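You operate a simulated robot arm through the tools that you are given. There is no shell and no other tool. Be economical: measure what you need, move in short steps, check, and stop when the job is done.

You are at the controls of a simulated two-armed robot. One attempt, no reset.

TASK
On the top of the small bench, fold the grey cloth in half.

Only the result counts: the job must be done as asked and must still hold three seconds after the hand-in. Knocking over, shifting, dropping, spilling or breaking anything else fails it. Flat cloth is picked up by pressing the open fingertips on it (5 to 10 N) and closing them slowly along it; thin cloth reads only 2 to 8 mm in the jaws.

THE ROBOT
Two 7-joint arms with two-finger parallel grippers on one trunk, on a base that drives. Base frame: it is fixed to the floor where the robot stands at the start and does not move with it; the origin is under the middle of the robot, x ahead of it, y to its left, z up. Units: m, rad, N and s.
The left shoulder is at the start at [0.071, 0.156, 1.005], the right one opposite. Places, roughly: top of the small bench [0.7, 0.9, 0.8]. Payload 3.91 kg a hand.
The tool frame of a hand sits at the grasp point between the pads (the TCP): z along the fingers, y along the line on which they close. The tips reach 0.03 m beyond it. Largest opening 0.11 m; finger width 0.02, thickness 0.01; the body of the gripper, 0.048 by 0.112 m, starts 0.055 m behind the TCP.
Orientation is that of the tool frame in the base frame, as a unit quaternion [x, y, z, w]. With the fingers straight down and closing along the base's y, the tool's x points along the base's -x, its y along +y and its z along -z.

THE INTERFACE
- The arms move only by the tool play_rows. It takes "left_plan", "right_plan" or both (then of equal length, played together; a hand with none holds still); each is a list of rows, each a list of 2 entries, a list of its own where there are three numbers: the shift along the base's x, y, z in m, then the turn, a rotation vector about the base's x, y, z in rad. In form: [[[tx, ty, tz], [ax, ay, az]], ...]. A call has 1 to 10 rows; each row shifts and turns the commanded pose from where the row before left it. "left_gripper" and "right_gripper" are, for a hand that has rows, the opening, from 0 (shut) to 1 (fully open), set as the call begins (left out, the last holds). A row lasts 0.2 s, in which the tool goes at most 0.05 m and 0.15 rad; a call with a longer step from one row to the next is refused whole, and so is a gripper value outside its range. A pose out of reach is approached as far as the arm can. The call stops where the force on the tool passes 40 N (or 10 N more than at its start, if that is more) or the arm is blocked; 0.2 s more then pass. The fingers move at their own pace (about 0.108 m/s each) and stop on an object; they squeeze with about 41 N. The grip force told is the motor's: it shows also when the fingers shut on nothing. Time passes only in rows, and 0.2 s behind the last, so rows that do not move let the fingers close. The reply holds the time, the measured pose of the TCP, the force on the tool along the base axes, the opening and the grip force, in the units named above and with some noise, with the torque about the TCP (base axes, N m) and any sound that the robot's microphone picked up.
- Cameras (640 x 400 px; columns grow to the right, rows downward): "scene" is now at [0.1389, -0.0083, 1.2357]; the picture's right is [-0.10, -1.00, 0.00], its down [-0.54, 0.05, -0.84] and it looks along [0.83, -0.08, -0.55] (base axes); focal length 283 px, centre (320, 200). "left" rides on the left gripper at [0.072, -0.017, -0.103] in its tool frame; the picture's right is [0.23, 0.97, 0.00], its down [-0.76, 0.18, -0.62] and it looks along [-0.61, 0.14, 0.78] (tool axes); focal length 222 px, centre (320, 200). "right" rides on the right gripper at [0.072, 0.017, -0.104] in its tool frame; the picture's right is [-0.23, 0.97, 0.00], its down [-0.76, -0.18, -0.62] and it looks along [-0.61, -0.14, 0.78] (tool axes); focal length 222 px, centre (320, 200). There is no depth. A picture from a camera that has moved, and an enlarged one, comes with that camera's place and axes in the base frame and with its lens.
- grab_frame(camera): a new picture of that camera. No time passes.
- lift_body(by): slides the trunk up (or, below 0, down) by that many m; the arms and the scene camera ride with it, the base frame stays. It gives what a move gives, with no picture.
- drive_base(legs): drives the robot by 1 to 6 legs, each [ahead, left, turn to the left] in m, m and rad, along the robot's own axes; the way and the turn of a leg run together, so that a leg with both is an arc; at most 1.5 m and 3.142 rad a leg. The arms and the cameras ride along, it lands a little off, and it stops where it bumps. It gives what a move gives.
- head_to(pan, tilt): turns the head with the scene camera to pan (to the left, within 1.501 rad either way) and tilt (down, from -0.506 to 1.204), counted from straight ahead of the robot. It gives what a move gives.
- inspect(camera, box): a new picture of the part [left, top, right, bottom] of that camera's present view, enlarged. No time passes.
- job_done(): hands the job in; it is judged then, once.

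Go step by step. Nothing tells you exact positions but the pictures and the camera data: compare them with the known pose of the tool, close in by small moves and look again before you grip or let go. The budget is 120 turns and 92 pictures, counting those below and the enlarged ones. Unless the task says otherwise, let go and move clear before handing in.

The tools are called after "Call:" as name(argument=value, ...) on one line, values as JSON. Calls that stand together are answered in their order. play_rows: Moves the arms, as the interface text tells. Its arguments: {"type":"object","properties":{"left_plan":{"type":"array"},"left_gripper":{"type":"number"},"right_plan":{"type":"array"},"right_gripper":{"type":"number"}},"required":[]} The other tools are called the same way: lift_body (by) slides the trunk up or down; drive_base (legs) drives the base; head_to (pan, tilt) turns the head that bears the scene camera; grab_frame (camera) takes a picture; inspect (camera, box) takes an enlarged picture of a part of a camera's view; job_done () hands the job in.

At the start:

```text
time: 0.0
left_tool_pos: [0.7946, 0.2707, 0.9532]
left_ee_rot: [0.0, 1.0, -0.001, 0.0]
left_ft_force: [-0.1, 0.4, -0.4]
left_ft_torque: [0.03, -0.01, 0.01]
left_finger_gap: 0.1099
left_gripper_force: 0.0
right_tool_pos: [0.7993, -0.3724, 0.968]
right_ee_rot: [0.001, 1.0, 0.0, -0.001]
right_ft_force: [-0.2, 0.6, 0.5]
right_ft_torque: [-0.01, 0.03, -0.02]
right_finger_gap: 0.1098
right_gripper_force: 0.0
trunk travel left (down, up): [-0.45, 0.49]
robot x, y, heading: [-0.0006, -0.0011, 0.001]
head pan, tilt: [-0.096, 0.578]
```

scene: 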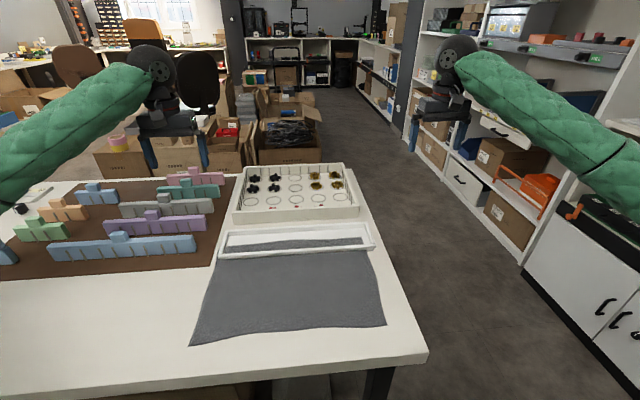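
right: 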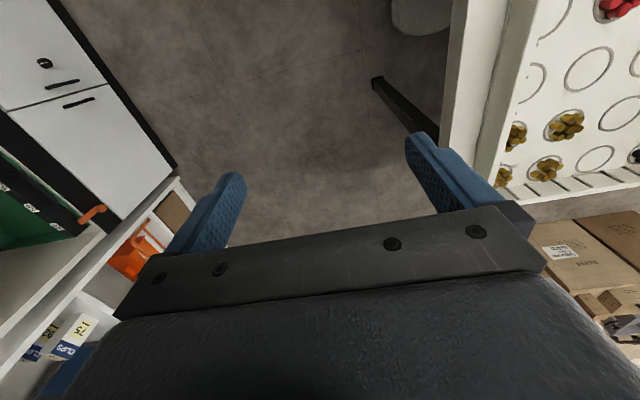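
left: 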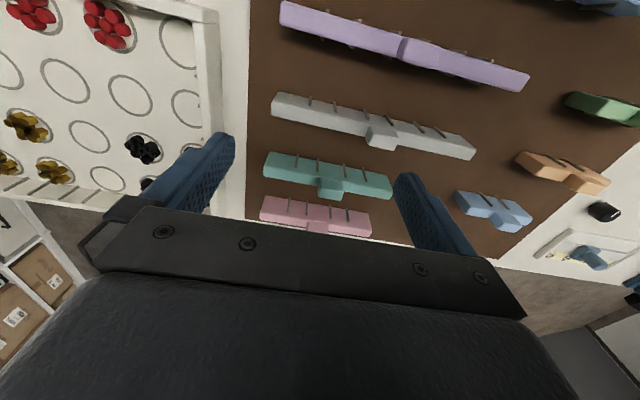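

The grey cloth lies ahead of me with a tray standing on its far edge; I'm checking whether this is the small bench or whether another one stands to the left.

Call:
head_to(pan=0.9, tilt=0.6)

Call:
grab_frame(camera="scene")

```text
time: 1.3
left_tool_pos: [0.7944, 0.2697, 0.9544]
left_ee_rot: [0.0, 1.0, -0.001, 0.0]
left_ft_force: [-0.1, 0.4, -0.1]
left_ft_torque: [0.03, -0.04, -0.01]
left_finger_gap: 0.1101
left_gripper_force: 0.1
right_tool_pos: [0.799, -0.3697, 0.9671]
right_ee_rot: [0.0, 1.0, 0.0, 0.0]
right_ft_force: [0.8, -0.4, 0.4]
right_ft_torque: [0.03, -0.02, 0.02]
right_finger_gap: 0.1102
right_gripper_force: 0.1
trunk travel left (down, up): [-0.45, 0.49]
robot x, y, heading: [-0.0012, 0.0016, 0.002]
head pan, tilt: [0.901, 0.6]
```

```text
88 pictures are left
camera scene: at [0.1052, 0.0695, 1.2336], right [0.78, -0.62, 0.0], down [-0.35, -0.44, -0.82], along [0.51, 0.65, -0.57], focal length 283 px, centre (320, 200)
```

scene: 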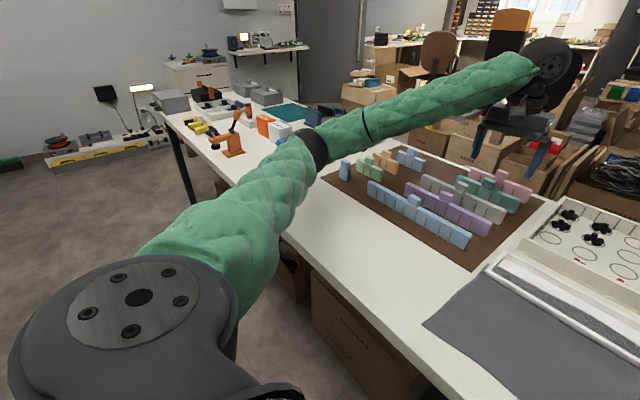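

It is one bench, and the cloth lies at its right end. I'll look at it closely from above, especially at the white thing on its far edge.

Call:
head_to(pan=-0.05, tilt=0.85)

Call:
grab_frame(camera="scene")

Call:
inspect(camera="scene", box=[180, 60, 420, 210])

```text
time: 2.5
left_tool_pos: [0.7941, 0.2692, 0.9533]
left_ee_rot: [0.0, 1.0, 0.0, 0.0]
left_ft_force: [0.6, -1.1, 0.8]
left_ft_torque: [-0.03, 0.0, -0.03]
left_finger_gap: 0.1098
left_gripper_force: 0.0
right_tool_pos: [0.7989, -0.3711, 0.9685]
right_ee_rot: [0.0, 1.0, 0.0, 0.0]
right_ft_force: [-0.4, -0.8, 0.9]
right_ft_torque: [0.03, 0.01, 0.0]
right_finger_gap: 0.1098
right_gripper_force: 0.1
trunk travel left (down, up): [-0.45, 0.49]
robot x, y, heading: [-0.0016, -0.0009, -0.001]
head pan, tilt: [-0.051, 0.85]
```

```text
87 pictures are left
camera scene: at [0.1284, -0.0036, 1.2127], right [-0.05, -1.0, 0.0], down [-0.75, 0.04, -0.66], along [0.66, -0.03, -0.75], focal length 283 px, centre (320, 200)
```

scene: 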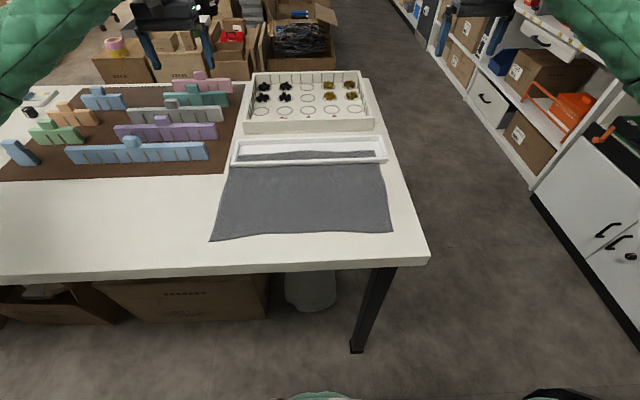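

```text
2.67 times, centred on (300, 135) of scene
camera zoom: at [0.1284, -0.0036, 1.2127], right [-0.05, -1.0, 0.0], down [-0.75, 0.04, -0.66], along [0.66, -0.03, -0.75], focal length 756 px, centre (373, 373)
```

zoom: 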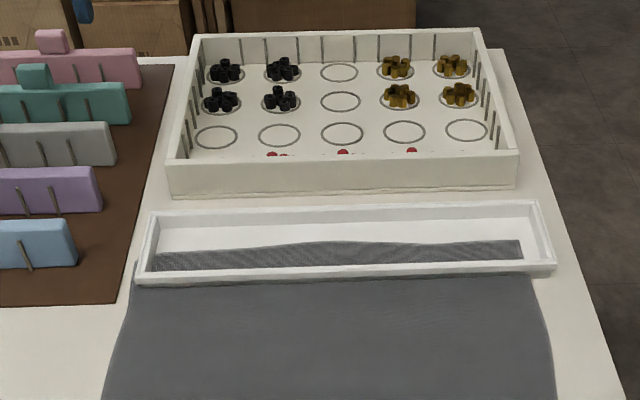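

The far edge of the cloth seems to lie under or in a white frame. I bring the left wrist camera over for a closer look.

Call:
play_rows(left_plan=[[[0, 0, 0.04], [0, 0, 0]], [[-0.03, -0.02, 0.02], [0, 0, 0]], [[-0.035, -0.025, 0], [0, 0, 0]], [[-0.035, -0.025, 0], [0, 0, 0]], [[-0.035, -0.025, 0], [0, 0, 0]], [[-0.035, -0.025, 0], [0, 0, 0]], [[-0.035, -0.025, 0], [0, 0, 0]], [[-0.035, -0.025, 0], [0, 0, 0]], [[-0.035, -0.025, 0], [0, 0, 0]], [[0, 0, 0], [0, 0, 0]]])

Call:
grab_frame(camera="left")

```text
time: 4.7
left_tool_pos: [0.5199, 0.0719, 1.0125]
left_ee_rot: [0.0, 1.0, 0.001, 0.0]
left_ft_force: [0.0, 0.0, -0.2]
left_ft_torque: [0.0, 0.02, -0.01]
left_finger_gap: 0.11
left_gripper_force: 0.1
right_tool_pos: [0.7986, -0.3703, 0.9682]
right_ee_rot: [0.0, 1.0, 0.0, 0.0]
right_ft_force: [0.5, -0.3, -0.4]
right_ft_torque: [0.0, -0.04, 0.03]
right_finger_gap: 0.1098
right_gripper_force: 0.1
trunk travel left (down, up): [-0.45, 0.49]
robot x, y, heading: [0.0007, 0.0009, -0.002]
head pan, tilt: [-0.051, 0.85]
```

```text
85 pictures are left
camera left: at [0.4456, 0.0563, 1.1164], right [-0.23, 0.97, 0.0], down [0.76, 0.18, 0.62], along [0.61, 0.14, -0.78], focal length 222 px, centre (320, 200)
```

left: 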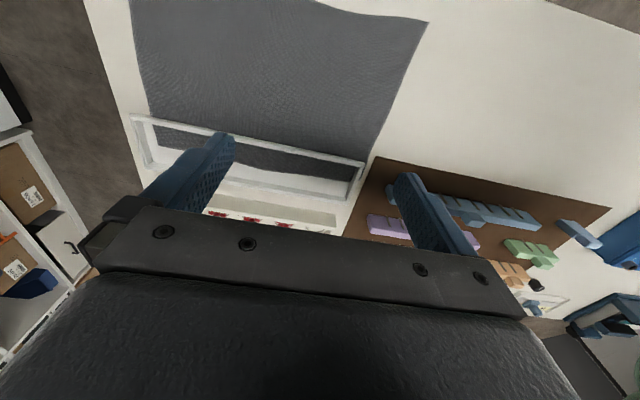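

Call:
inspect(camera="left", box=[110, 80, 390, 240])

Call:
inspect(camera="scene", box=[220, 125, 310, 181])

Call:
inspect(camera="scene", box=[310, 125, 400, 181])

```text
2.29 times, centred on (250, 160) of left
camera zoom: at [0.4456, 0.0563, 1.1164], right [-0.23, 0.97, 0.0], down [0.76, 0.18, 0.62], along [0.61, 0.14, -0.78], focal length 508 px, centre (480, 291)
```

zoom: 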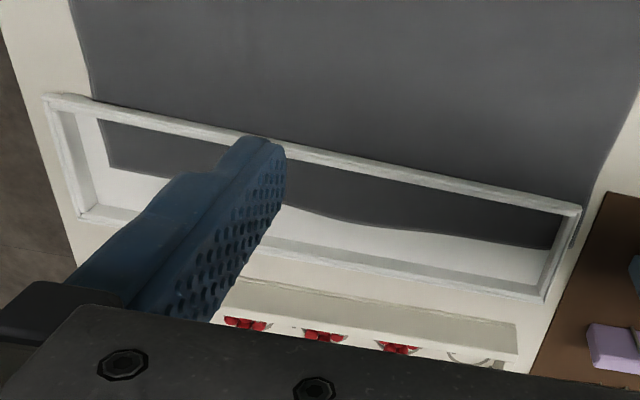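

```text
7.11 times, centred on (265, 153) of scene
camera zoom: at [0.1285, -0.0033, 1.2127], right [-0.05, -1.0, 0.0], down [-0.75, 0.04, -0.66], along [0.66, -0.03, -0.75], focal length 2015 px, centre (711, 534)
```

zoom: 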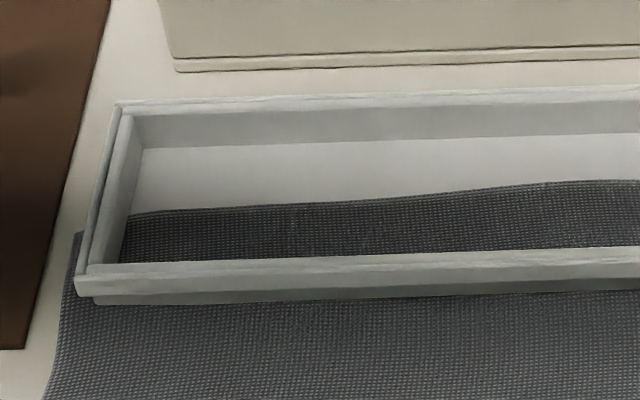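

```text
7.11 times, centred on (355, 153) of scene
camera zoom: at [0.1285, -0.0033, 1.2127], right [-0.05, -1.0, 0.0], down [-0.75, 0.04, -0.66], along [0.66, -0.03, -0.75], focal length 2015 px, centre (71, 534)
```

zoom: 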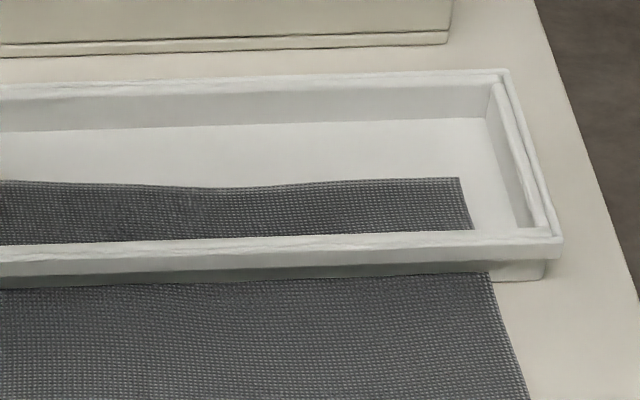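

A bottomless white frame about 2 cm tall lies on the far strip of the cloth (x about 0.59–0.66), so the cloth must be freed first. My plan is to hold and slightly raise the frame with the right hand, draw the cloth out with the left, and set the frame back in the same spot. Then I'll fold near edge to far edge with both hands. First I back off for reach.

Call:
drive_base(legs=[[-0.2, 0, 0]])

Call:
head_to(pan=0.0, tilt=0.7)

Call:
grab_frame(camera="scene")

Call:
grab_frame(camera="left")

```text
time: 6.3
left_tool_pos: [0.3179, 0.0744, 1.0132]
left_ee_rot: [-0.001, 1.0, -0.001, 0.0]
left_ft_force: [-0.2, 0.1, 0.6]
left_ft_torque: [-0.02, -0.02, -0.03]
left_finger_gap: 0.11
left_gripper_force: 0.1
right_tool_pos: [0.5995, -0.369, 0.9684]
right_ee_rot: [-0.002, 1.0, 0.0, 0.0]
right_ft_force: [-0.4, 0.6, 0.6]
right_ft_torque: [0.0, -0.02, -0.01]
right_finger_gap: 0.1099
right_gripper_force: 0.0
trunk travel left (down, up): [-0.45, 0.49]
robot x, y, heading: [-0.196, 0.0003, 0.005]
head pan, tilt: [-0.051, 0.85]
```

```text
time: 7.0
left_tool_pos: [0.3183, 0.0749, 1.0126]
left_ee_rot: [-0.001, 1.0, 0.0, 0.0]
left_ft_force: [0.3, 0.4, 0.3]
left_ft_torque: [0.0, 0.0, -0.04]
left_finger_gap: 0.11
left_gripper_force: 0.1
right_tool_pos: [0.6003, -0.3685, 0.9684]
right_ee_rot: [-0.001, 1.0, -0.001, 0.0]
right_ft_force: [-0.4, 0.7, 0.2]
right_ft_torque: [0.0, 0.01, 0.0]
right_finger_gap: 0.1101
right_gripper_force: 0.0
trunk travel left (down, up): [-0.45, 0.49]
robot x, y, heading: [-0.203, -0.0011, 0.007]
head pan, tilt: [0.0, 0.7]
```

```text
81 pictures are left
camera scene: at [-0.065, 0.0003, 1.2249], right [0.0, -1.0, 0.0], down [-0.65, 0.0, -0.76], along [0.76, 0.0, -0.65], focal length 283 px, centre (320, 200)
```

scene: 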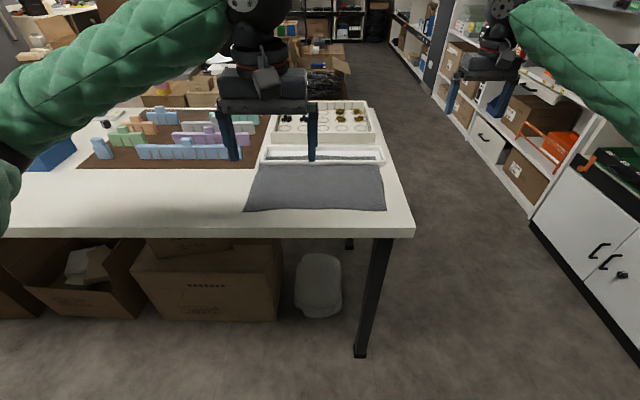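

```text
80 pictures are left
camera left: at [0.2453, 0.0572, 1.1165], right [-0.23, 0.97, 0.0], down [0.76, 0.18, 0.62], along [0.61, 0.14, -0.78], focal length 222 px, centre (320, 200)
```

left: 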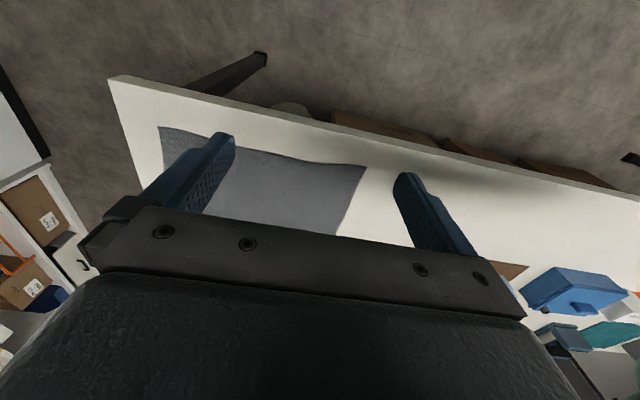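

Cloth near corners are at about (0.41, ±0.155) with the bench top at z about 0.8. I turn the right hand so its fingers close along x, to straddle the frame's near rail.

Call:
play_rows(right_plan=[[[0, 0, 0.005], [0, 0, 0.15]], [[0, 0, 0.005], [0, 0, 0.15]], [[0, 0, 0.005], [0, 0, 0.15]], [[0, 0, 0.005], [0, 0, 0.15]], [[0, 0, 0.005], [0, 0, 0.15]], [[0, 0, 0.005], [0, 0, 0.15]], [[0, 0, 0], [0, 0, 0.15]], [[0, 0, 0], [0, 0, 0.15]], [[0, 0, 0], [0, 0, 0.15]], [[0, 0, 0], [0, 0, 0.15]]], right_gripper=0.5)

Call:
grab_frame(camera="right")

```text
time: 9.2
left_tool_pos: [0.3176, 0.0755, 1.0121]
left_ee_rot: [-0.002, 1.0, 0.0, 0.0]
left_ft_force: [0.2, 0.3, 0.2]
left_ft_torque: [0.04, -0.04, 0.0]
left_finger_gap: 0.11
left_gripper_force: 0.0
right_tool_pos: [0.6001, -0.3676, 0.9985]
right_ee_rot: [-0.683, 0.73, 0.0, -0.001]
right_ft_force: [0.8, 0.3, 0.5]
right_ft_torque: [-0.01, 0.01, -0.01]
right_finger_gap: 0.0553
right_gripper_force: 0.1
trunk travel left (down, up): [-0.45, 0.49]
robot x, y, heading: [-0.2007, -0.0029, 0.005]
head pan, tilt: [0.0, 0.7]
```

```text
79 pictures are left
camera right: at [0.579, -0.4387, 1.1012], right [-0.96, 0.29, 0.0], down [0.23, 0.75, 0.62], along [0.18, 0.6, -0.78], focal length 222 px, centre (320, 200)
```

right: 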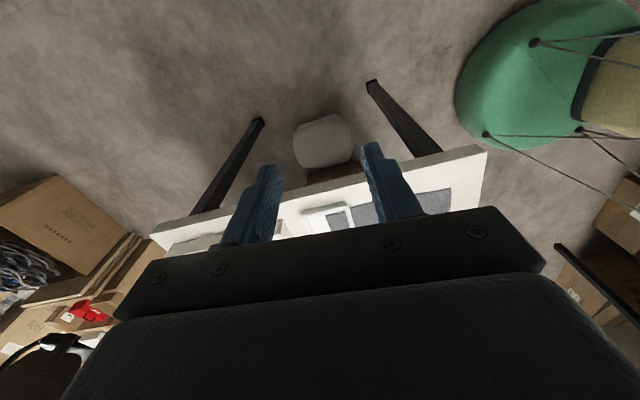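

Call:
play_rows(right_plan=[[[0, 0.045, 0], [0, 0, 0.07]], [[0, 0.046, 0], [0, 0, 0]], [[0, 0.046, 0], [0, 0, 0]], [[0, 0.046, 0], [0, 0, 0]], [[0, 0.046, 0], [0, 0, 0]], [[0, 0.046, 0], [0, 0, 0]], [[0.001, 0.046, -0.02], [0, 0, 0]], [[0, 0, -0.04], [0, 0, 0]], [[0, 0, -0.03], [0, 0, 0]]])

Call:
grab_frame(camera="right")

Call:
grab_frame(camera="scene")

```text
refused: row 7 steps farther than a row can; nothing moved
```

```text
78 pictures are left
camera right: at [0.579, -0.4387, 1.1012], right [-0.96, 0.29, 0.0], down [0.23, 0.75, 0.62], along [0.18, 0.6, -0.78], focal length 222 px, centre (320, 200)
```

right: 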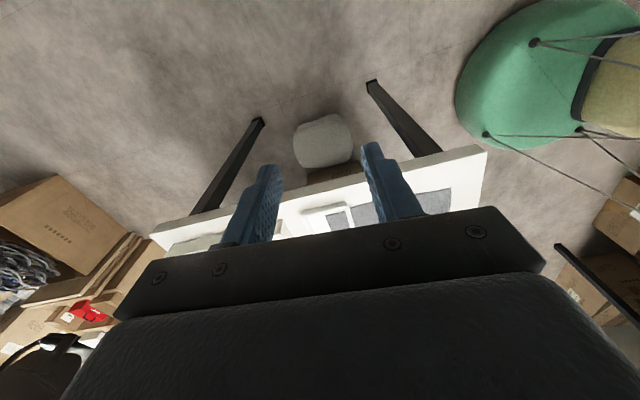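

```text
77 pictures are left
camera scene: at [-0.0652, 0.0003, 1.225], right [0.0, -1.0, 0.0], down [-0.64, 0.0, -0.76], along [0.76, 0.0, -0.64], focal length 283 px, centre (320, 200)
```

scene: 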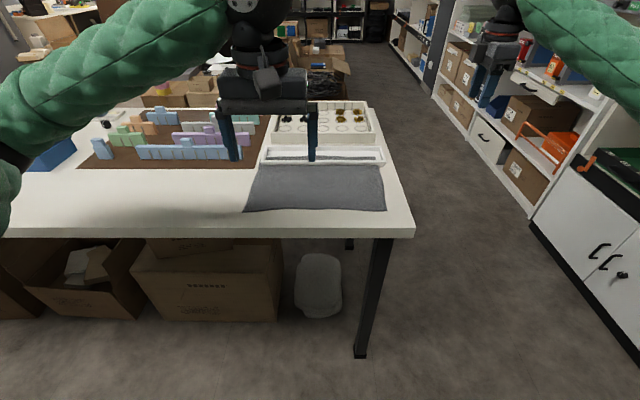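

One row was too long; I replay it with smaller steps, and move the left hand aside.

Call:
play_rows(right_plan=[[[0, 0.045, 0], [0, 0, 0.07]], [[0, 0.046, 0], [0, 0, 0]], [[0, 0.046, 0], [0, 0, 0]], [[0, 0.046, 0], [0, 0, 0]], [[0, 0.046, 0], [0, 0, 0]], [[0, 0.046, 0], [0, 0, 0]], [[0.001, 0.046, 0], [0, 0, 0]], [[0, 0, -0.04], [0, 0, 0]], [[0, 0, -0.04], [0, 0, 0]]], left_plan=[[[-0.01, 0.02, 0], [0, 0, 0]], [[0, 0.02, 0], [0, 0, 0]], [[0, 0.02, 0], [0, 0, 0]], [[0, 0.02, 0], [0, 0, 0]], [[0, 0.02, 0], [0, 0, 0]], [[0, 0.02, 0], [0, 0, 0]], [[0, 0, 0], [0, 0, 0]], [[0, 0, 0], [0, 0, 0]], [[0, 0, 0], [0, 0, 0]]])

Call:
grab_frame(camera="right")

Call:
grab_frame(camera="scene")

```text
time: 11.2
left_tool_pos: [0.3095, 0.1971, 1.014]
left_ee_rot: [-0.002, 1.0, 0.0, -0.001]
left_ft_force: [-0.1, -0.1, 0.2]
left_ft_torque: [0.01, 0.0, 0.0]
left_finger_gap: 0.1097
left_gripper_force: 0.1
right_tool_pos: [0.6014, -0.0455, 0.9192]
right_ee_rot: [0.707, -0.707, 0.0, 0.0]
right_ft_force: [0.3, 0.4, 0.5]
right_ft_torque: [0.01, 0.01, -0.02]
right_finger_gap: 0.0551
right_gripper_force: 0.1
trunk travel left (down, up): [-0.45, 0.49]
robot x, y, heading: [-0.2, 0.0031, 0.007]
head pan, tilt: [0.0, 0.7]
```

```text
76 pictures are left
camera right: at [0.5858, -0.118, 1.0217], right [-0.97, 0.23, 0.0], down [0.18, 0.76, 0.62], along [0.14, 0.61, -0.78], focal length 222 px, centre (320, 200)
```

right: 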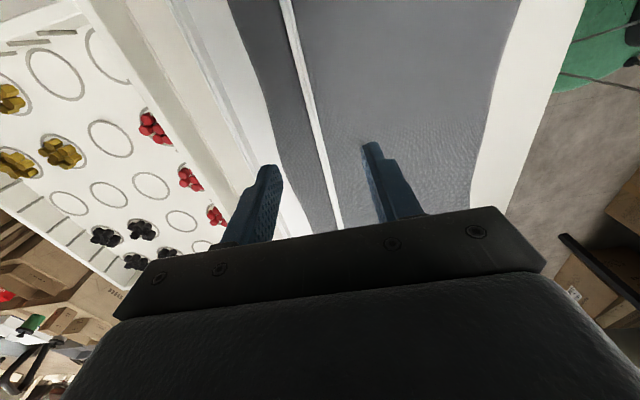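

```text
75 pictures are left
camera scene: at [-0.0646, 0.001, 1.225], right [0.0, -1.0, 0.0], down [-0.64, 0.0, -0.76], along [0.76, 0.0, -0.64], focal length 283 px, centre (320, 200)
```

scene: 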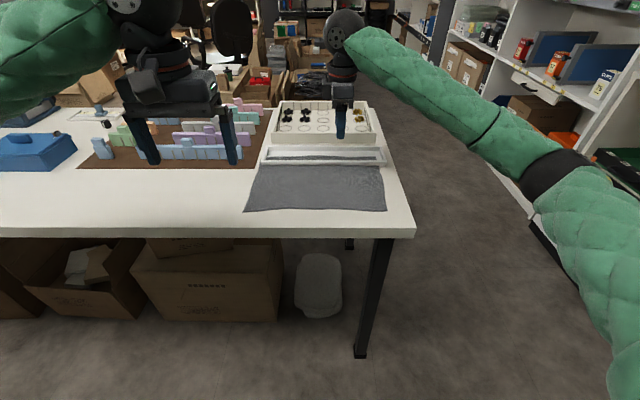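

The rail centre is at x about 0.604. I go down with a look in between.

Call:
play_rows(right_plan=[[[0.0025, 0, -0.03], [0, 0, 0]], [[0, 0, -0.03], [0, 0, 0]]])

Call:
grab_frame(camera="right")

Call:
inspect(camera="scene", box=[300, 115, 396, 175])

```text
time: 11.8
left_tool_pos: [0.31, 0.1952, 1.0119]
left_ee_rot: [-0.002, 1.0, 0.0, -0.001]
left_ft_force: [0.2, 0.4, 0.2]
left_ft_torque: [0.0, 0.02, 0.05]
left_finger_gap: 0.1098
left_gripper_force: 0.1
right_tool_pos: [0.6049, -0.0469, 0.8593]
right_ee_rot: [0.708, -0.706, -0.001, 0.0]
right_ft_force: [-0.9, -0.3, 0.0]
right_ft_torque: [0.02, 0.0, 0.01]
right_finger_gap: 0.055
right_gripper_force: 0.0
trunk travel left (down, up): [-0.45, 0.49]
robot x, y, heading: [-0.2006, 0.001, -0.0]
head pan, tilt: [0.0, 0.7]
```

```text
74 pictures are left
camera right: at [0.5877, -0.1192, 0.9618], right [-0.97, 0.22, 0.0], down [0.18, 0.76, 0.62], along [0.14, 0.61, -0.78], focal length 222 px, centre (320, 200)
```

right: 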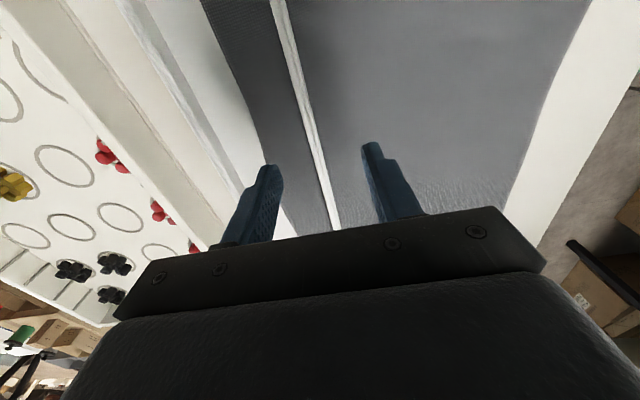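

```text
6.67 times, centred on (348, 145) of scene
camera zoom: at [-0.0651, 0.0003, 1.2251], right [0.0, -1.0, 0.0], down [-0.64, 0.0, -0.76], along [0.76, 0.0, -0.64], focal length 1889 px, centre (133, 567)
```

zoom: 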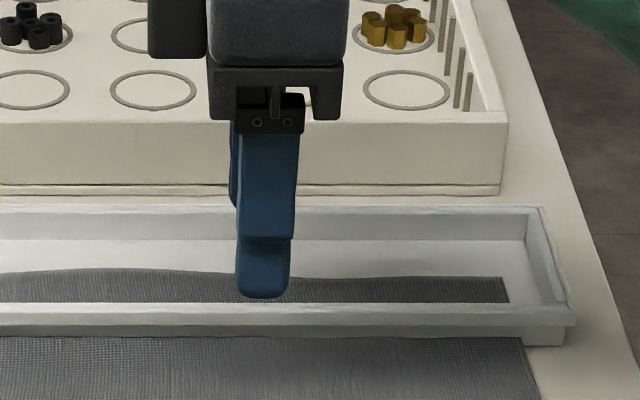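

Call:
play_rows(right_plan=[[[0, 0, -0.012], [0, 0, 0]], [[0, 0, -0.01], [0, 0, 0]]])

Call:
inspect(camera="scene", box=[300, 115, 396, 175])

```text
time: 12.4
left_tool_pos: [0.3082, 0.1967, 1.0125]
left_ee_rot: [-0.002, 1.0, 0.0, 0.0]
left_ft_force: [0.3, 0.1, 0.0]
left_ft_torque: [0.01, -0.02, 0.0]
left_finger_gap: 0.1099
left_gripper_force: 0.1
right_tool_pos: [0.6041, -0.0487, 0.8349]
right_ee_rot: [0.708, -0.706, 0.0, 0.0]
right_ft_force: [0.7, -0.7, -0.3]
right_ft_torque: [0.0, 0.01, -0.01]
right_finger_gap: 0.055
right_gripper_force: 0.0
trunk travel left (down, up): [-0.45, 0.49]
robot x, y, heading: [-0.2031, -0.0021, 0.003]
head pan, tilt: [0.0, 0.7]
```

```text
6.67 times, centred on (348, 145) of scene
camera zoom: at [-0.0651, 0.0005, 1.225], right [0.0, -1.0, 0.0], down [-0.64, 0.0, -0.76], along [0.76, 0.0, -0.64], focal length 1889 px, centre (133, 567)
```

zoom: 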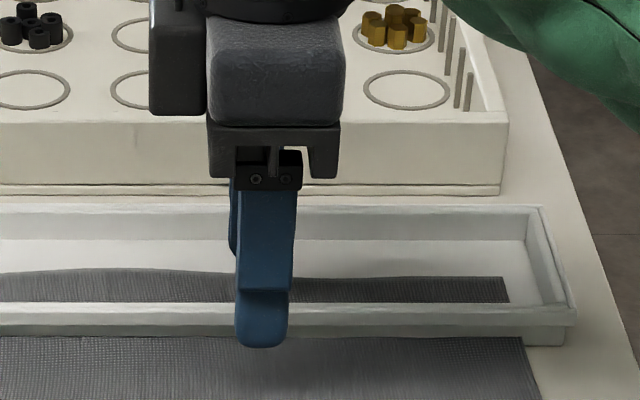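

Call:
play_rows(right_plan=[[[0, 0, -0.005], [0, 0, 0]], [[0, 0, 0], [0, 0, 0]]], right_gripper=0.25)

Call:
grab_frame(camera="right")

Call:
inspect(camera="right", box=[240, 120, 400, 220])

```text
time: 13.0
left_tool_pos: [0.3078, 0.1958, 1.0131]
left_ee_rot: [-0.002, 1.0, 0.0, 0.0]
left_ft_force: [0.0, 0.1, 0.6]
left_ft_torque: [0.0, -0.01, -0.01]
left_finger_gap: 0.1098
left_gripper_force: 0.1
right_tool_pos: [0.6038, -0.0474, 0.8314]
right_ee_rot: [0.708, -0.707, 0.0, 0.0]
right_ft_force: [0.0, 0.2, -0.2]
right_ft_torque: [0.01, -0.02, 0.02]
right_finger_gap: 0.0274
right_gripper_force: 0.0
trunk travel left (down, up): [-0.45, 0.49]
robot x, y, heading: [-0.1976, -0.0005, 0.007]
head pan, tilt: [0.0, 0.7]
```

```text
71 pictures are left
camera right: at [0.5877, -0.1197, 0.9341], right [-0.97, 0.23, 0.0], down [0.18, 0.76, 0.62], along [0.14, 0.61, -0.78], focal length 222 px, centre (320, 200)
```

right: 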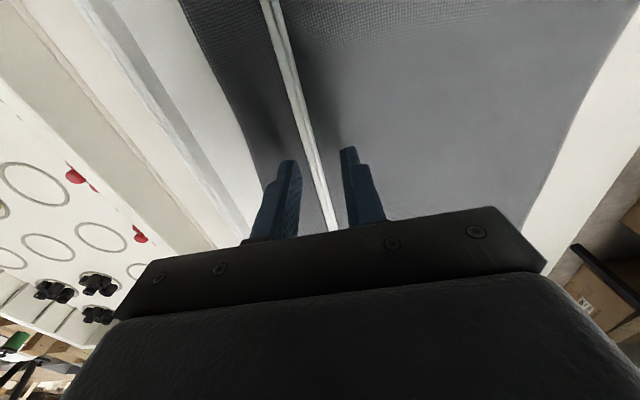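

```text
4.00 times, centred on (320, 170) of right
camera zoom: at [0.5877, -0.1197, 0.9341], right [-0.97, 0.23, 0.0], down [0.18, 0.76, 0.62], along [0.14, 0.61, -0.78], focal length 888 px, centre (320, 320)
```

zoom: 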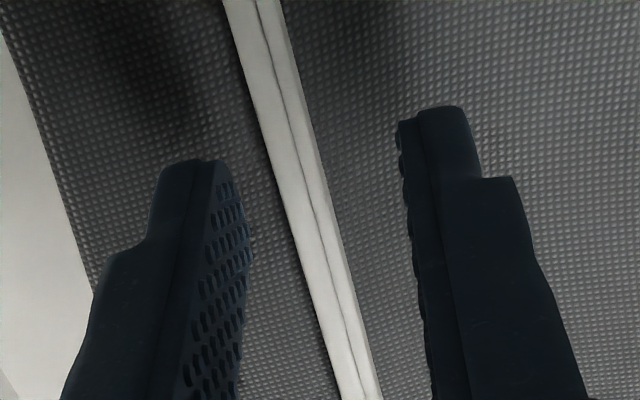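

The rail is about 4 mm farther than the grip centre; I correct and close in stages.

Call:
play_rows(right_plan=[[[0.004, 0, 0], [0, 0, 0]], [[0, 0, 0], [0, 0, 0]]], right_gripper=0.18)

Call:
inspect(camera="right", box=[240, 120, 400, 220])

```text
time: 13.6
left_tool_pos: [0.3086, 0.1966, 1.0122]
left_ee_rot: [-0.002, 1.0, 0.0, 0.0]
left_ft_force: [-0.2, 0.3, -0.4]
left_ft_torque: [-0.02, -0.02, 0.0]
left_finger_gap: 0.1099
left_gripper_force: 0.2
right_tool_pos: [0.6073, -0.0474, 0.8314]
right_ee_rot: [0.708, -0.706, 0.001, -0.001]
right_ft_force: [0.3, -0.1, 0.0]
right_ft_torque: [0.0, 0.02, 0.01]
right_finger_gap: 0.0196
right_gripper_force: 0.1
trunk travel left (down, up): [-0.45, 0.49]
robot x, y, heading: [-0.201, 0.0009, 0.004]
head pan, tilt: [0.0, 0.7]
```

```text
4.00 times, centred on (320, 170) of right
camera zoom: at [0.5914, -0.1202, 0.9341], right [-0.97, 0.23, 0.0], down [0.18, 0.76, 0.62], along [0.14, 0.61, -0.78], focal length 888 px, centre (320, 320)
```

zoom: 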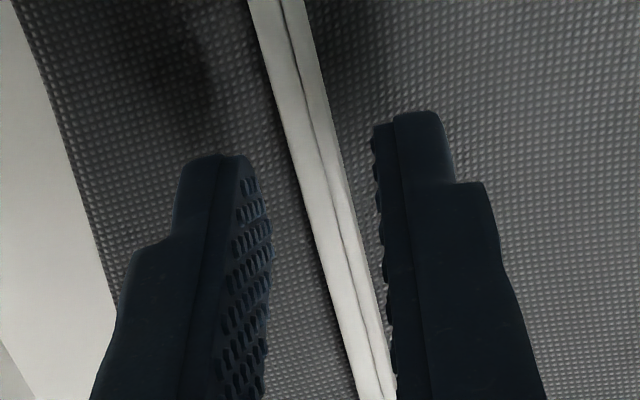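

Call:
play_rows(right_plan=[[[0, 0, 0], [0, 0, 0]], [[0, 0, 0], [0, 0, 0]]], right_gripper=0.12)

Call:
inspect(camera="right", box=[240, 120, 400, 220])

```text
time: 14.2
left_tool_pos: [0.3085, 0.1952, 1.0117]
left_ee_rot: [-0.002, 1.0, 0.0, 0.0]
left_ft_force: [-0.1, 0.5, -0.6]
left_ft_torque: [-0.02, 0.02, -0.02]
left_finger_gap: 0.11
left_gripper_force: 0.0
right_tool_pos: [0.6077, -0.0484, 0.8321]
right_ee_rot: [0.708, -0.707, 0.0, 0.0]
right_ft_force: [0.3, 0.7, -0.7]
right_ft_torque: [-0.01, 0.01, 0.0]
right_finger_gap: 0.0132
right_gripper_force: 0.0
trunk travel left (down, up): [-0.45, 0.49]
robot x, y, heading: [-0.1999, -0.001, 0.003]
head pan, tilt: [0.0, 0.7]
```

```text
4.00 times, centred on (320, 170) of right
camera zoom: at [0.5914, -0.1201, 0.9341], right [-0.97, 0.23, 0.0], down [0.18, 0.76, 0.62], along [0.14, 0.61, -0.78], focal length 888 px, centre (320, 320)
```

zoom: 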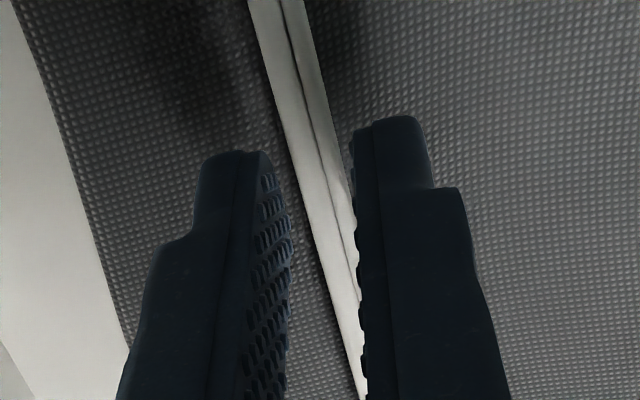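

Call:
play_rows(right_plan=[[[-0.0015, 0, 0], [0, 0, 0]]])

Call:
play_rows(right_plan=[[[0, 0, 0], [0, 0, 0]], [[0, 0, 0], [0, 0, 0]]], right_gripper=0.0)

Call:
inspect(camera="right", box=[240, 120, 400, 220])

Call:
grab_frame(camera="scene")

```text
time: 14.6
left_tool_pos: [0.3085, 0.1957, 1.0132]
left_ee_rot: [-0.001, 1.0, 0.0, 0.001]
left_ft_force: [-0.5, -0.4, -0.9]
left_ft_torque: [0.03, 0.02, 0.01]
left_finger_gap: 0.1101
left_gripper_force: 0.0
right_tool_pos: [0.6064, -0.0484, 0.8318]
right_ee_rot: [0.708, -0.706, 0.0, 0.0]
right_ft_force: [0.8, 0.3, -0.2]
right_ft_torque: [-0.03, 0.02, -0.02]
right_finger_gap: 0.0133
right_gripper_force: 0.0
trunk travel left (down, up): [-0.45, 0.49]
robot x, y, heading: [-0.1965, -0.0025, 0.007]
head pan, tilt: [0.0, 0.7]
```

```text
time: 15.2
left_tool_pos: [0.3092, 0.1955, 1.0141]
left_ee_rot: [-0.002, 1.0, 0.0, -0.001]
left_ft_force: [-0.1, -0.6, -0.5]
left_ft_torque: [0.04, 0.01, 0.01]
left_finger_gap: 0.1099
left_gripper_force: 0.0
right_tool_pos: [0.6062, -0.0478, 0.831]
right_ee_rot: [0.708, -0.706, 0.0, 0.0]
right_ft_force: [0.3, -0.7, -0.7]
right_ft_torque: [-0.02, 0.01, -0.01]
right_finger_gap: 0.0
right_gripper_force: 37.9
trunk travel left (down, up): [-0.45, 0.49]
robot x, y, heading: [-0.2029, -0.0003, 0.005]
head pan, tilt: [0.0, 0.7]
```

```text
4.00 times, centred on (320, 170) of right
camera zoom: at [0.59, -0.1197, 0.9339], right [-0.97, 0.23, 0.0], down [0.18, 0.76, 0.62], along [0.14, 0.61, -0.78], focal length 888 px, centre (320, 320)
```

zoom: 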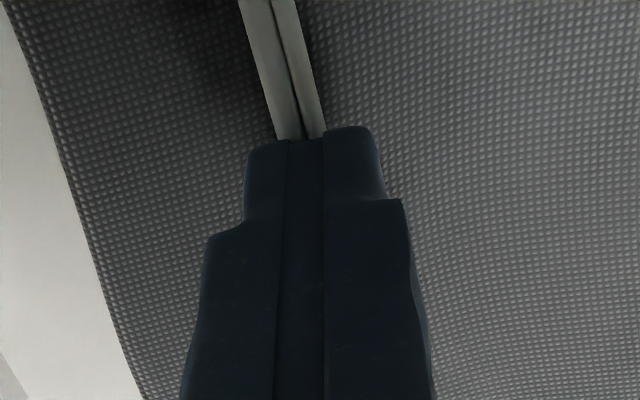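

```text
66 pictures are left
camera scene: at [-0.0651, 0.0005, 1.225], right [0.0, -1.0, 0.0], down [-0.64, 0.0, -0.76], along [0.76, 0.0, -0.64], focal length 283 px, centre (320, 200)
```

scene: 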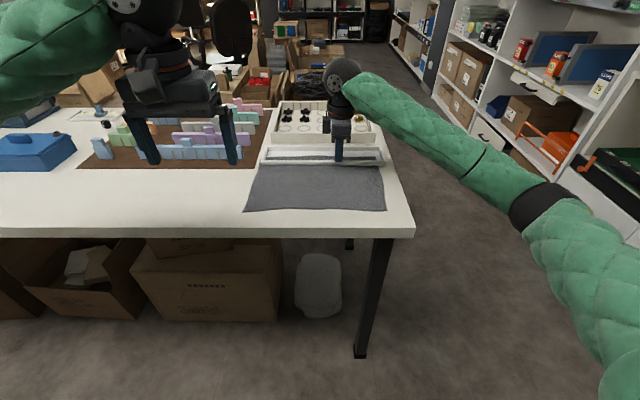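

The fingers shut above the rail, so the rail top must be below 0.80. I reopen and feel downward for the surface.

Call:
play_rows(right_plan=[[[0.001, 0, 0], [0, 0, 0]], [[0, 0, 0], [0, 0, 0]]], right_gripper=0.25)

Call:
play_rows(right_plan=[[[0, 0, -0.003], [0, 0, 0]], [[0, 0, -0.003], [0, 0, 0]]])

Call:
inspect(camera="scene", box=[300, 115, 396, 175])

Call:
inspect(camera="right", box=[240, 120, 400, 220])

```text
time: 15.8
left_tool_pos: [0.3093, 0.1962, 1.0136]
left_ee_rot: [-0.001, 1.0, 0.0, 0.0]
left_ft_force: [-0.4, 0.1, 0.3]
left_ft_torque: [0.03, 0.0, 0.01]
left_finger_gap: 0.1097
left_gripper_force: 0.1
right_tool_pos: [0.6073, -0.0477, 0.8305]
right_ee_rot: [0.708, -0.706, 0.0, -0.001]
right_ft_force: [-0.5, 0.1, 0.5]
right_ft_torque: [0.01, 0.03, -0.03]
right_finger_gap: 0.0275
right_gripper_force: 0.1
trunk travel left (down, up): [-0.45, 0.49]
robot x, y, heading: [-0.1997, -0.0028, 0.003]
head pan, tilt: [0.0, 0.7]
```

```text
time: 16.4
left_tool_pos: [0.3075, 0.1959, 1.0135]
left_ee_rot: [-0.002, 1.0, 0.0, -0.001]
left_ft_force: [0.2, 0.2, 0.9]
left_ft_torque: [0.01, -0.03, 0.01]
left_finger_gap: 0.1103
left_gripper_force: 0.0
right_tool_pos: [0.6068, -0.0476, 0.8253]
right_ee_rot: [0.708, -0.706, 0.0, 0.001]
right_ft_force: [0.0, 0.4, -0.1]
right_ft_torque: [-0.03, 0.01, -0.01]
right_finger_gap: 0.0275
right_gripper_force: 0.1
trunk travel left (down, up): [-0.45, 0.49]
robot x, y, heading: [-0.2006, 0.0012, 0.003]
head pan, tilt: [0.0, 0.7]
```

```text
6.67 times, centred on (348, 145) of scene
camera zoom: at [-0.0651, 0.0005, 1.225], right [0.0, -1.0, 0.0], down [-0.64, 0.0, -0.76], along [0.76, 0.0, -0.64], focal length 1889 px, centre (133, 567)
```

zoom: 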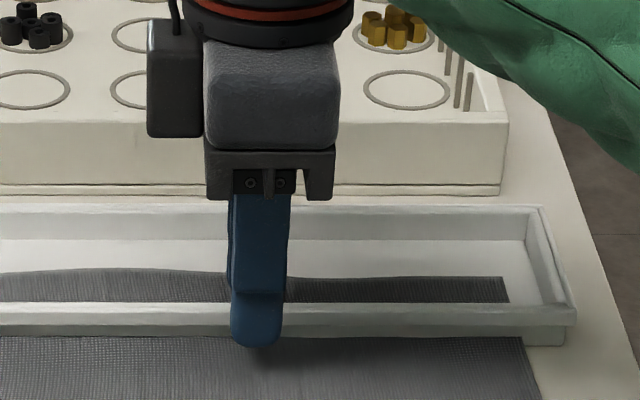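

```text
4.00 times, centred on (320, 170) of right
camera zoom: at [0.591, -0.1188, 0.9279], right [-0.97, 0.23, 0.0], down [0.18, 0.76, 0.62], along [0.14, 0.61, -0.78], focal length 888 px, centre (320, 320)
```

zoom: 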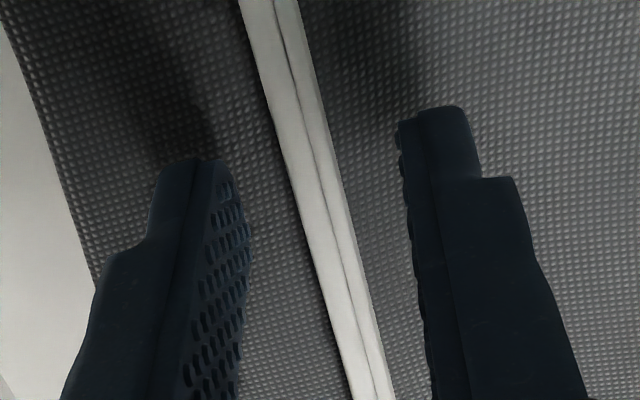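

Call:
play_rows(right_plan=[[[0.001, 0, -0.003], [0, 0, 0]], [[0, 0, -0.002], [0, 0, 0]]])

Call:
play_rows(right_plan=[[[0, 0, -0.002], [0, 0, 0]], [[0, 0, -0.002], [0, 0, 0]]])

Call:
inspect(camera="scene", box=[300, 115, 396, 175])

```text
time: 17.0
left_tool_pos: [0.3089, 0.1958, 1.0126]
left_ee_rot: [-0.001, 1.0, 0.0, 0.0]
left_ft_force: [0.2, 0.0, 0.6]
left_ft_torque: [-0.01, 0.0, -0.04]
left_finger_gap: 0.1099
left_gripper_force: 0.1
right_tool_pos: [0.6073, -0.0471, 0.82]
right_ee_rot: [0.708, -0.706, 0.0, 0.001]
right_ft_force: [-0.1, 0.2, -0.5]
right_ft_torque: [0.01, 0.04, 0.01]
right_finger_gap: 0.0276
right_gripper_force: 0.1
trunk travel left (down, up): [-0.45, 0.49]
robot x, y, heading: [-0.2011, 0.0026, 0.004]
head pan, tilt: [0.0, 0.7]
```

```text
time: 17.6
left_tool_pos: [0.3086, 0.1954, 1.0131]
left_ee_rot: [-0.002, 1.0, 0.0, 0.0]
left_ft_force: [-0.6, -0.1, -0.8]
left_ft_torque: [-0.02, 0.04, 0.01]
left_finger_gap: 0.1101
left_gripper_force: 0.0
right_tool_pos: [0.6076, -0.0482, 0.8163]
right_ee_rot: [0.708, -0.707, -0.001, 0.0]
right_ft_force: [0.1, 0.5, 4.7]
right_ft_torque: [0.04, -0.1, 0.01]
right_finger_gap: 0.0277
right_gripper_force: 0.1
trunk travel left (down, up): [-0.45, 0.49]
robot x, y, heading: [-0.2052, -0.0005, 0.003]
head pan, tilt: [0.0, 0.7]
```

```text
6.67 times, centred on (348, 145) of scene
camera zoom: at [-0.0655, 0.0006, 1.2251], right [0.0, -1.0, 0.0], down [-0.64, 0.0, -0.76], along [0.76, 0.0, -0.64], focal length 1889 px, centre (133, 567)
```

zoom: 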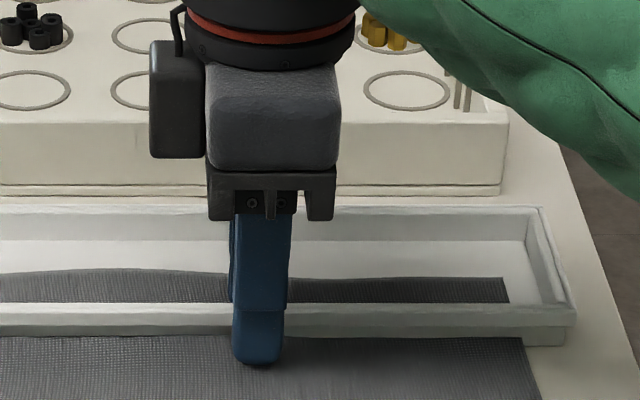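

Contact came with the tips at z about 0.786, so that is the surface. I back up 2.5 mm and check the centring before closing.

Call:
play_rows(right_plan=[[[0, 0, 0.003], [0, 0, 0]], [[0, 0, 0], [0, 0, 0]]], right_gripper=0.18)

Call:
inspect(camera="right", box=[240, 120, 400, 220])

```text
time: 18.2
left_tool_pos: [0.3086, 0.1961, 1.013]
left_ee_rot: [-0.002, 1.0, 0.0, 0.0]
left_ft_force: [-0.1, 0.8, -0.4]
left_ft_torque: [-0.01, -0.03, 0.01]
left_finger_gap: 0.1099
left_gripper_force: 0.0
right_tool_pos: [0.6084, -0.0486, 0.8199]
right_ee_rot: [0.708, -0.706, 0.0, 0.001]
right_ft_force: [-0.1, 0.2, 0.8]
right_ft_torque: [0.0, -0.02, 0.01]
right_finger_gap: 0.0199
right_gripper_force: 0.1
trunk travel left (down, up): [-0.45, 0.49]
robot x, y, heading: [-0.2015, 0.0015, 0.004]
head pan, tilt: [0.0, 0.7]
```

```text
4.00 times, centred on (320, 170) of right
camera zoom: at [0.5916, -0.1199, 0.922], right [-0.97, 0.23, 0.0], down [0.18, 0.76, 0.62], along [0.14, 0.61, -0.78], focal length 888 px, centre (320, 320)
```

zoom: 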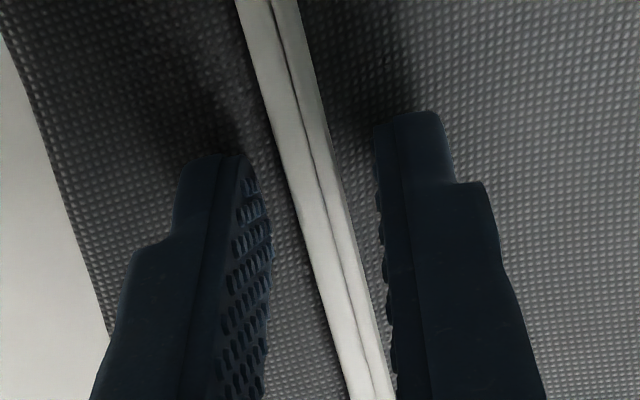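

Call:
play_rows(right_plan=[[[0, 0, 0], [0, 0, 0]], [[0, 0, 0], [0, 0, 0]]], right_gripper=0.12)

Call:
inspect(camera="right", box=[240, 120, 400, 220])

```text
time: 18.8
left_tool_pos: [0.3091, 0.1951, 1.0136]
left_ee_rot: [-0.002, 1.0, 0.001, 0.0]
left_ft_force: [0.0, -0.1, 0.6]
left_ft_torque: [0.02, -0.02, -0.01]
left_finger_gap: 0.1098
left_gripper_force: 0.0
right_tool_pos: [0.608, -0.048, 0.8194]
right_ee_rot: [0.708, -0.707, 0.001, 0.001]
right_ft_force: [0.0, 0.0, -0.2]
right_ft_torque: [-0.04, 0.03, 0.01]
right_finger_gap: 0.0132
right_gripper_force: 0.0
trunk travel left (down, up): [-0.45, 0.49]
robot x, y, heading: [-0.1976, -0.0027, 0.004]
head pan, tilt: [0.0, 0.7]
```

```text
4.00 times, centred on (320, 170) of right
camera zoom: at [0.5916, -0.1198, 0.9221], right [-0.97, 0.23, 0.0], down [0.18, 0.76, 0.62], along [0.14, 0.61, -0.78], focal length 888 px, centre (320, 320)
```

zoom: 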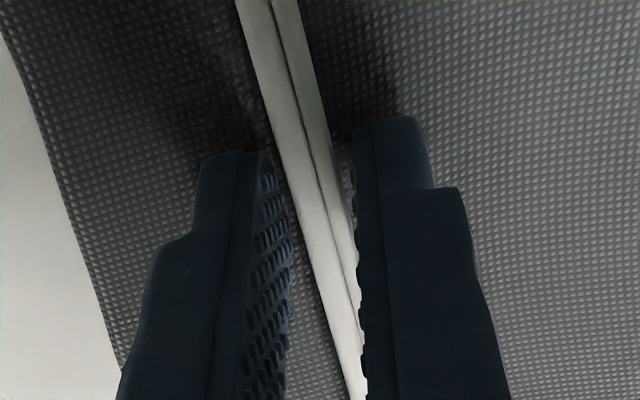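

Call:
play_rows(right_plan=[[[-0.0005, 0, 0], [0, 0, 0]], [[0, 0, 0], [0, 0, 0]]], right_gripper=0.06)

Call:
inspect(camera="right", box=[240, 120, 400, 220])

```text
time: 19.4
left_tool_pos: [0.3076, 0.1958, 1.0126]
left_ee_rot: [-0.002, 1.0, 0.0, 0.0]
left_ft_force: [-0.9, -0.3, -0.2]
left_ft_torque: [-0.01, 0.02, -0.01]
left_finger_gap: 0.1102
left_gripper_force: 0.2
right_tool_pos: [0.6071, -0.048, 0.8201]
right_ee_rot: [0.708, -0.706, 0.0, 0.0]
right_ft_force: [5.7, -1.0, 3.2]
right_ft_torque: [-0.05, -0.16, -0.01]
right_finger_gap: 0.0094
right_gripper_force: 2.9
trunk travel left (down, up): [-0.45, 0.49]
robot x, y, heading: [-0.2006, -0.0012, 0.004]
head pan, tilt: [0.0, 0.7]
```

```text
4.00 times, centred on (320, 170) of right
camera zoom: at [0.5912, -0.1198, 0.9221], right [-0.97, 0.23, 0.0], down [0.18, 0.76, 0.62], along [0.14, 0.61, -0.78], focal length 888 px, centre (320, 320)
```

zoom: 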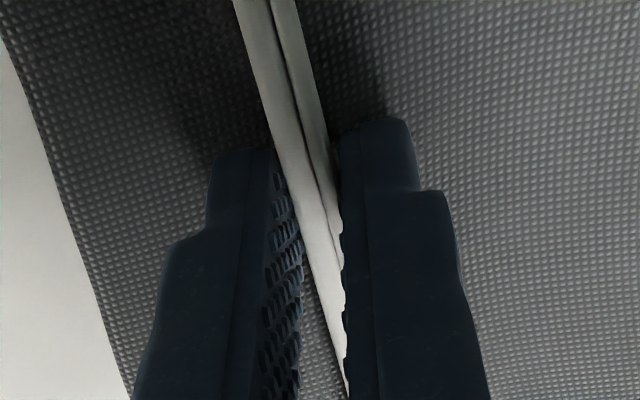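

Call:
play_rows(right_plan=[[[0.001, 0, 0], [0, 0, 0]], [[0, 0, 0], [0, 0, 0]]], right_gripper=0.03)

Call:
inspect(camera="scene", box=[240, 130, 400, 230])

```text
time: 20.0
left_tool_pos: [0.3078, 0.1955, 1.0125]
left_ee_rot: [-0.002, 1.0, 0.0, 0.0]
left_ft_force: [0.6, 0.3, -0.1]
left_ft_torque: [0.01, 0.0, 0.0]
left_finger_gap: 0.11
left_gripper_force: 0.1
right_tool_pos: [0.6082, -0.0488, 0.8184]
right_ee_rot: [0.708, -0.706, 0.0, 0.0]
right_ft_force: [7.5, -2.3, 5.0]
right_ft_torque: [-0.12, -0.16, 0.03]
right_finger_gap: 0.0069
right_gripper_force: 3.8
trunk travel left (down, up): [-0.45, 0.49]
robot x, y, heading: [-0.1975, -0.0008, 0.001]
head pan, tilt: [0.0, 0.7]
```

```text
4.00 times, centred on (320, 180) of scene
camera zoom: at [-0.065, 0.0004, 1.225], right [0.0, -1.0, 0.0], down [-0.64, 0.0, -0.76], along [0.76, 0.0, -0.64], focal length 1134 px, centre (320, 280)
```

zoom: 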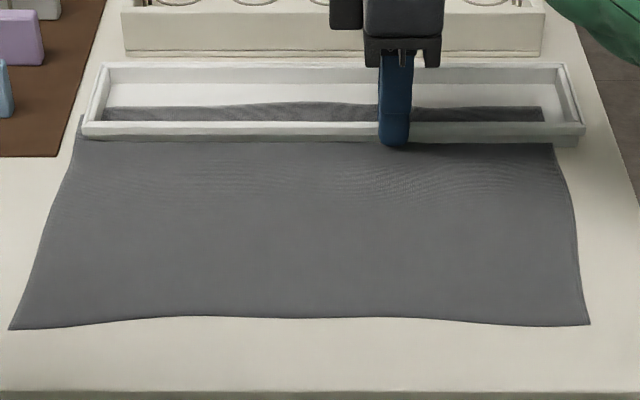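

Call:
inspect(camera="right", box=[240, 100, 400, 200])

Call:
inspect(camera="scene", box=[310, 138, 374, 178])

```text
4.00 times, centred on (320, 150) of right
camera zoom: at [0.5924, -0.1198, 0.9221], right [-0.97, 0.23, 0.0], down [0.18, 0.76, 0.62], along [0.14, 0.61, -0.78], focal length 888 px, centre (320, 400)
```

zoom: 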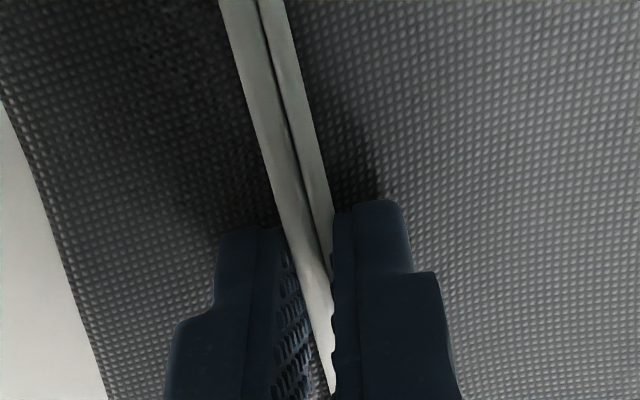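

```text
10.00 times, centred on (342, 158) of scene
camera zoom: at [-0.065, 0.0004, 1.225], right [0.0, -1.0, 0.0], down [-0.64, 0.0, -0.76], along [0.76, 0.0, -0.64], focal length 2834 px, centre (100, 620)
```

zoom: 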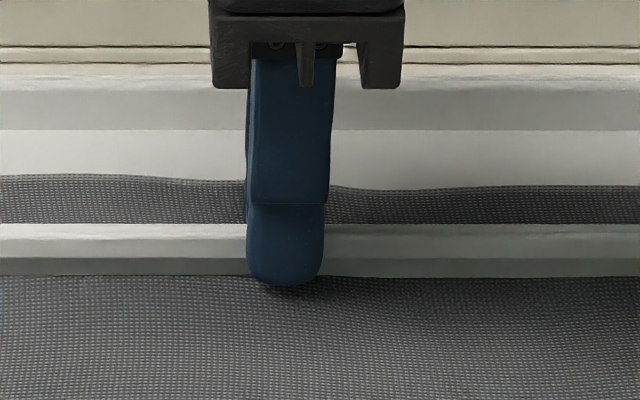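

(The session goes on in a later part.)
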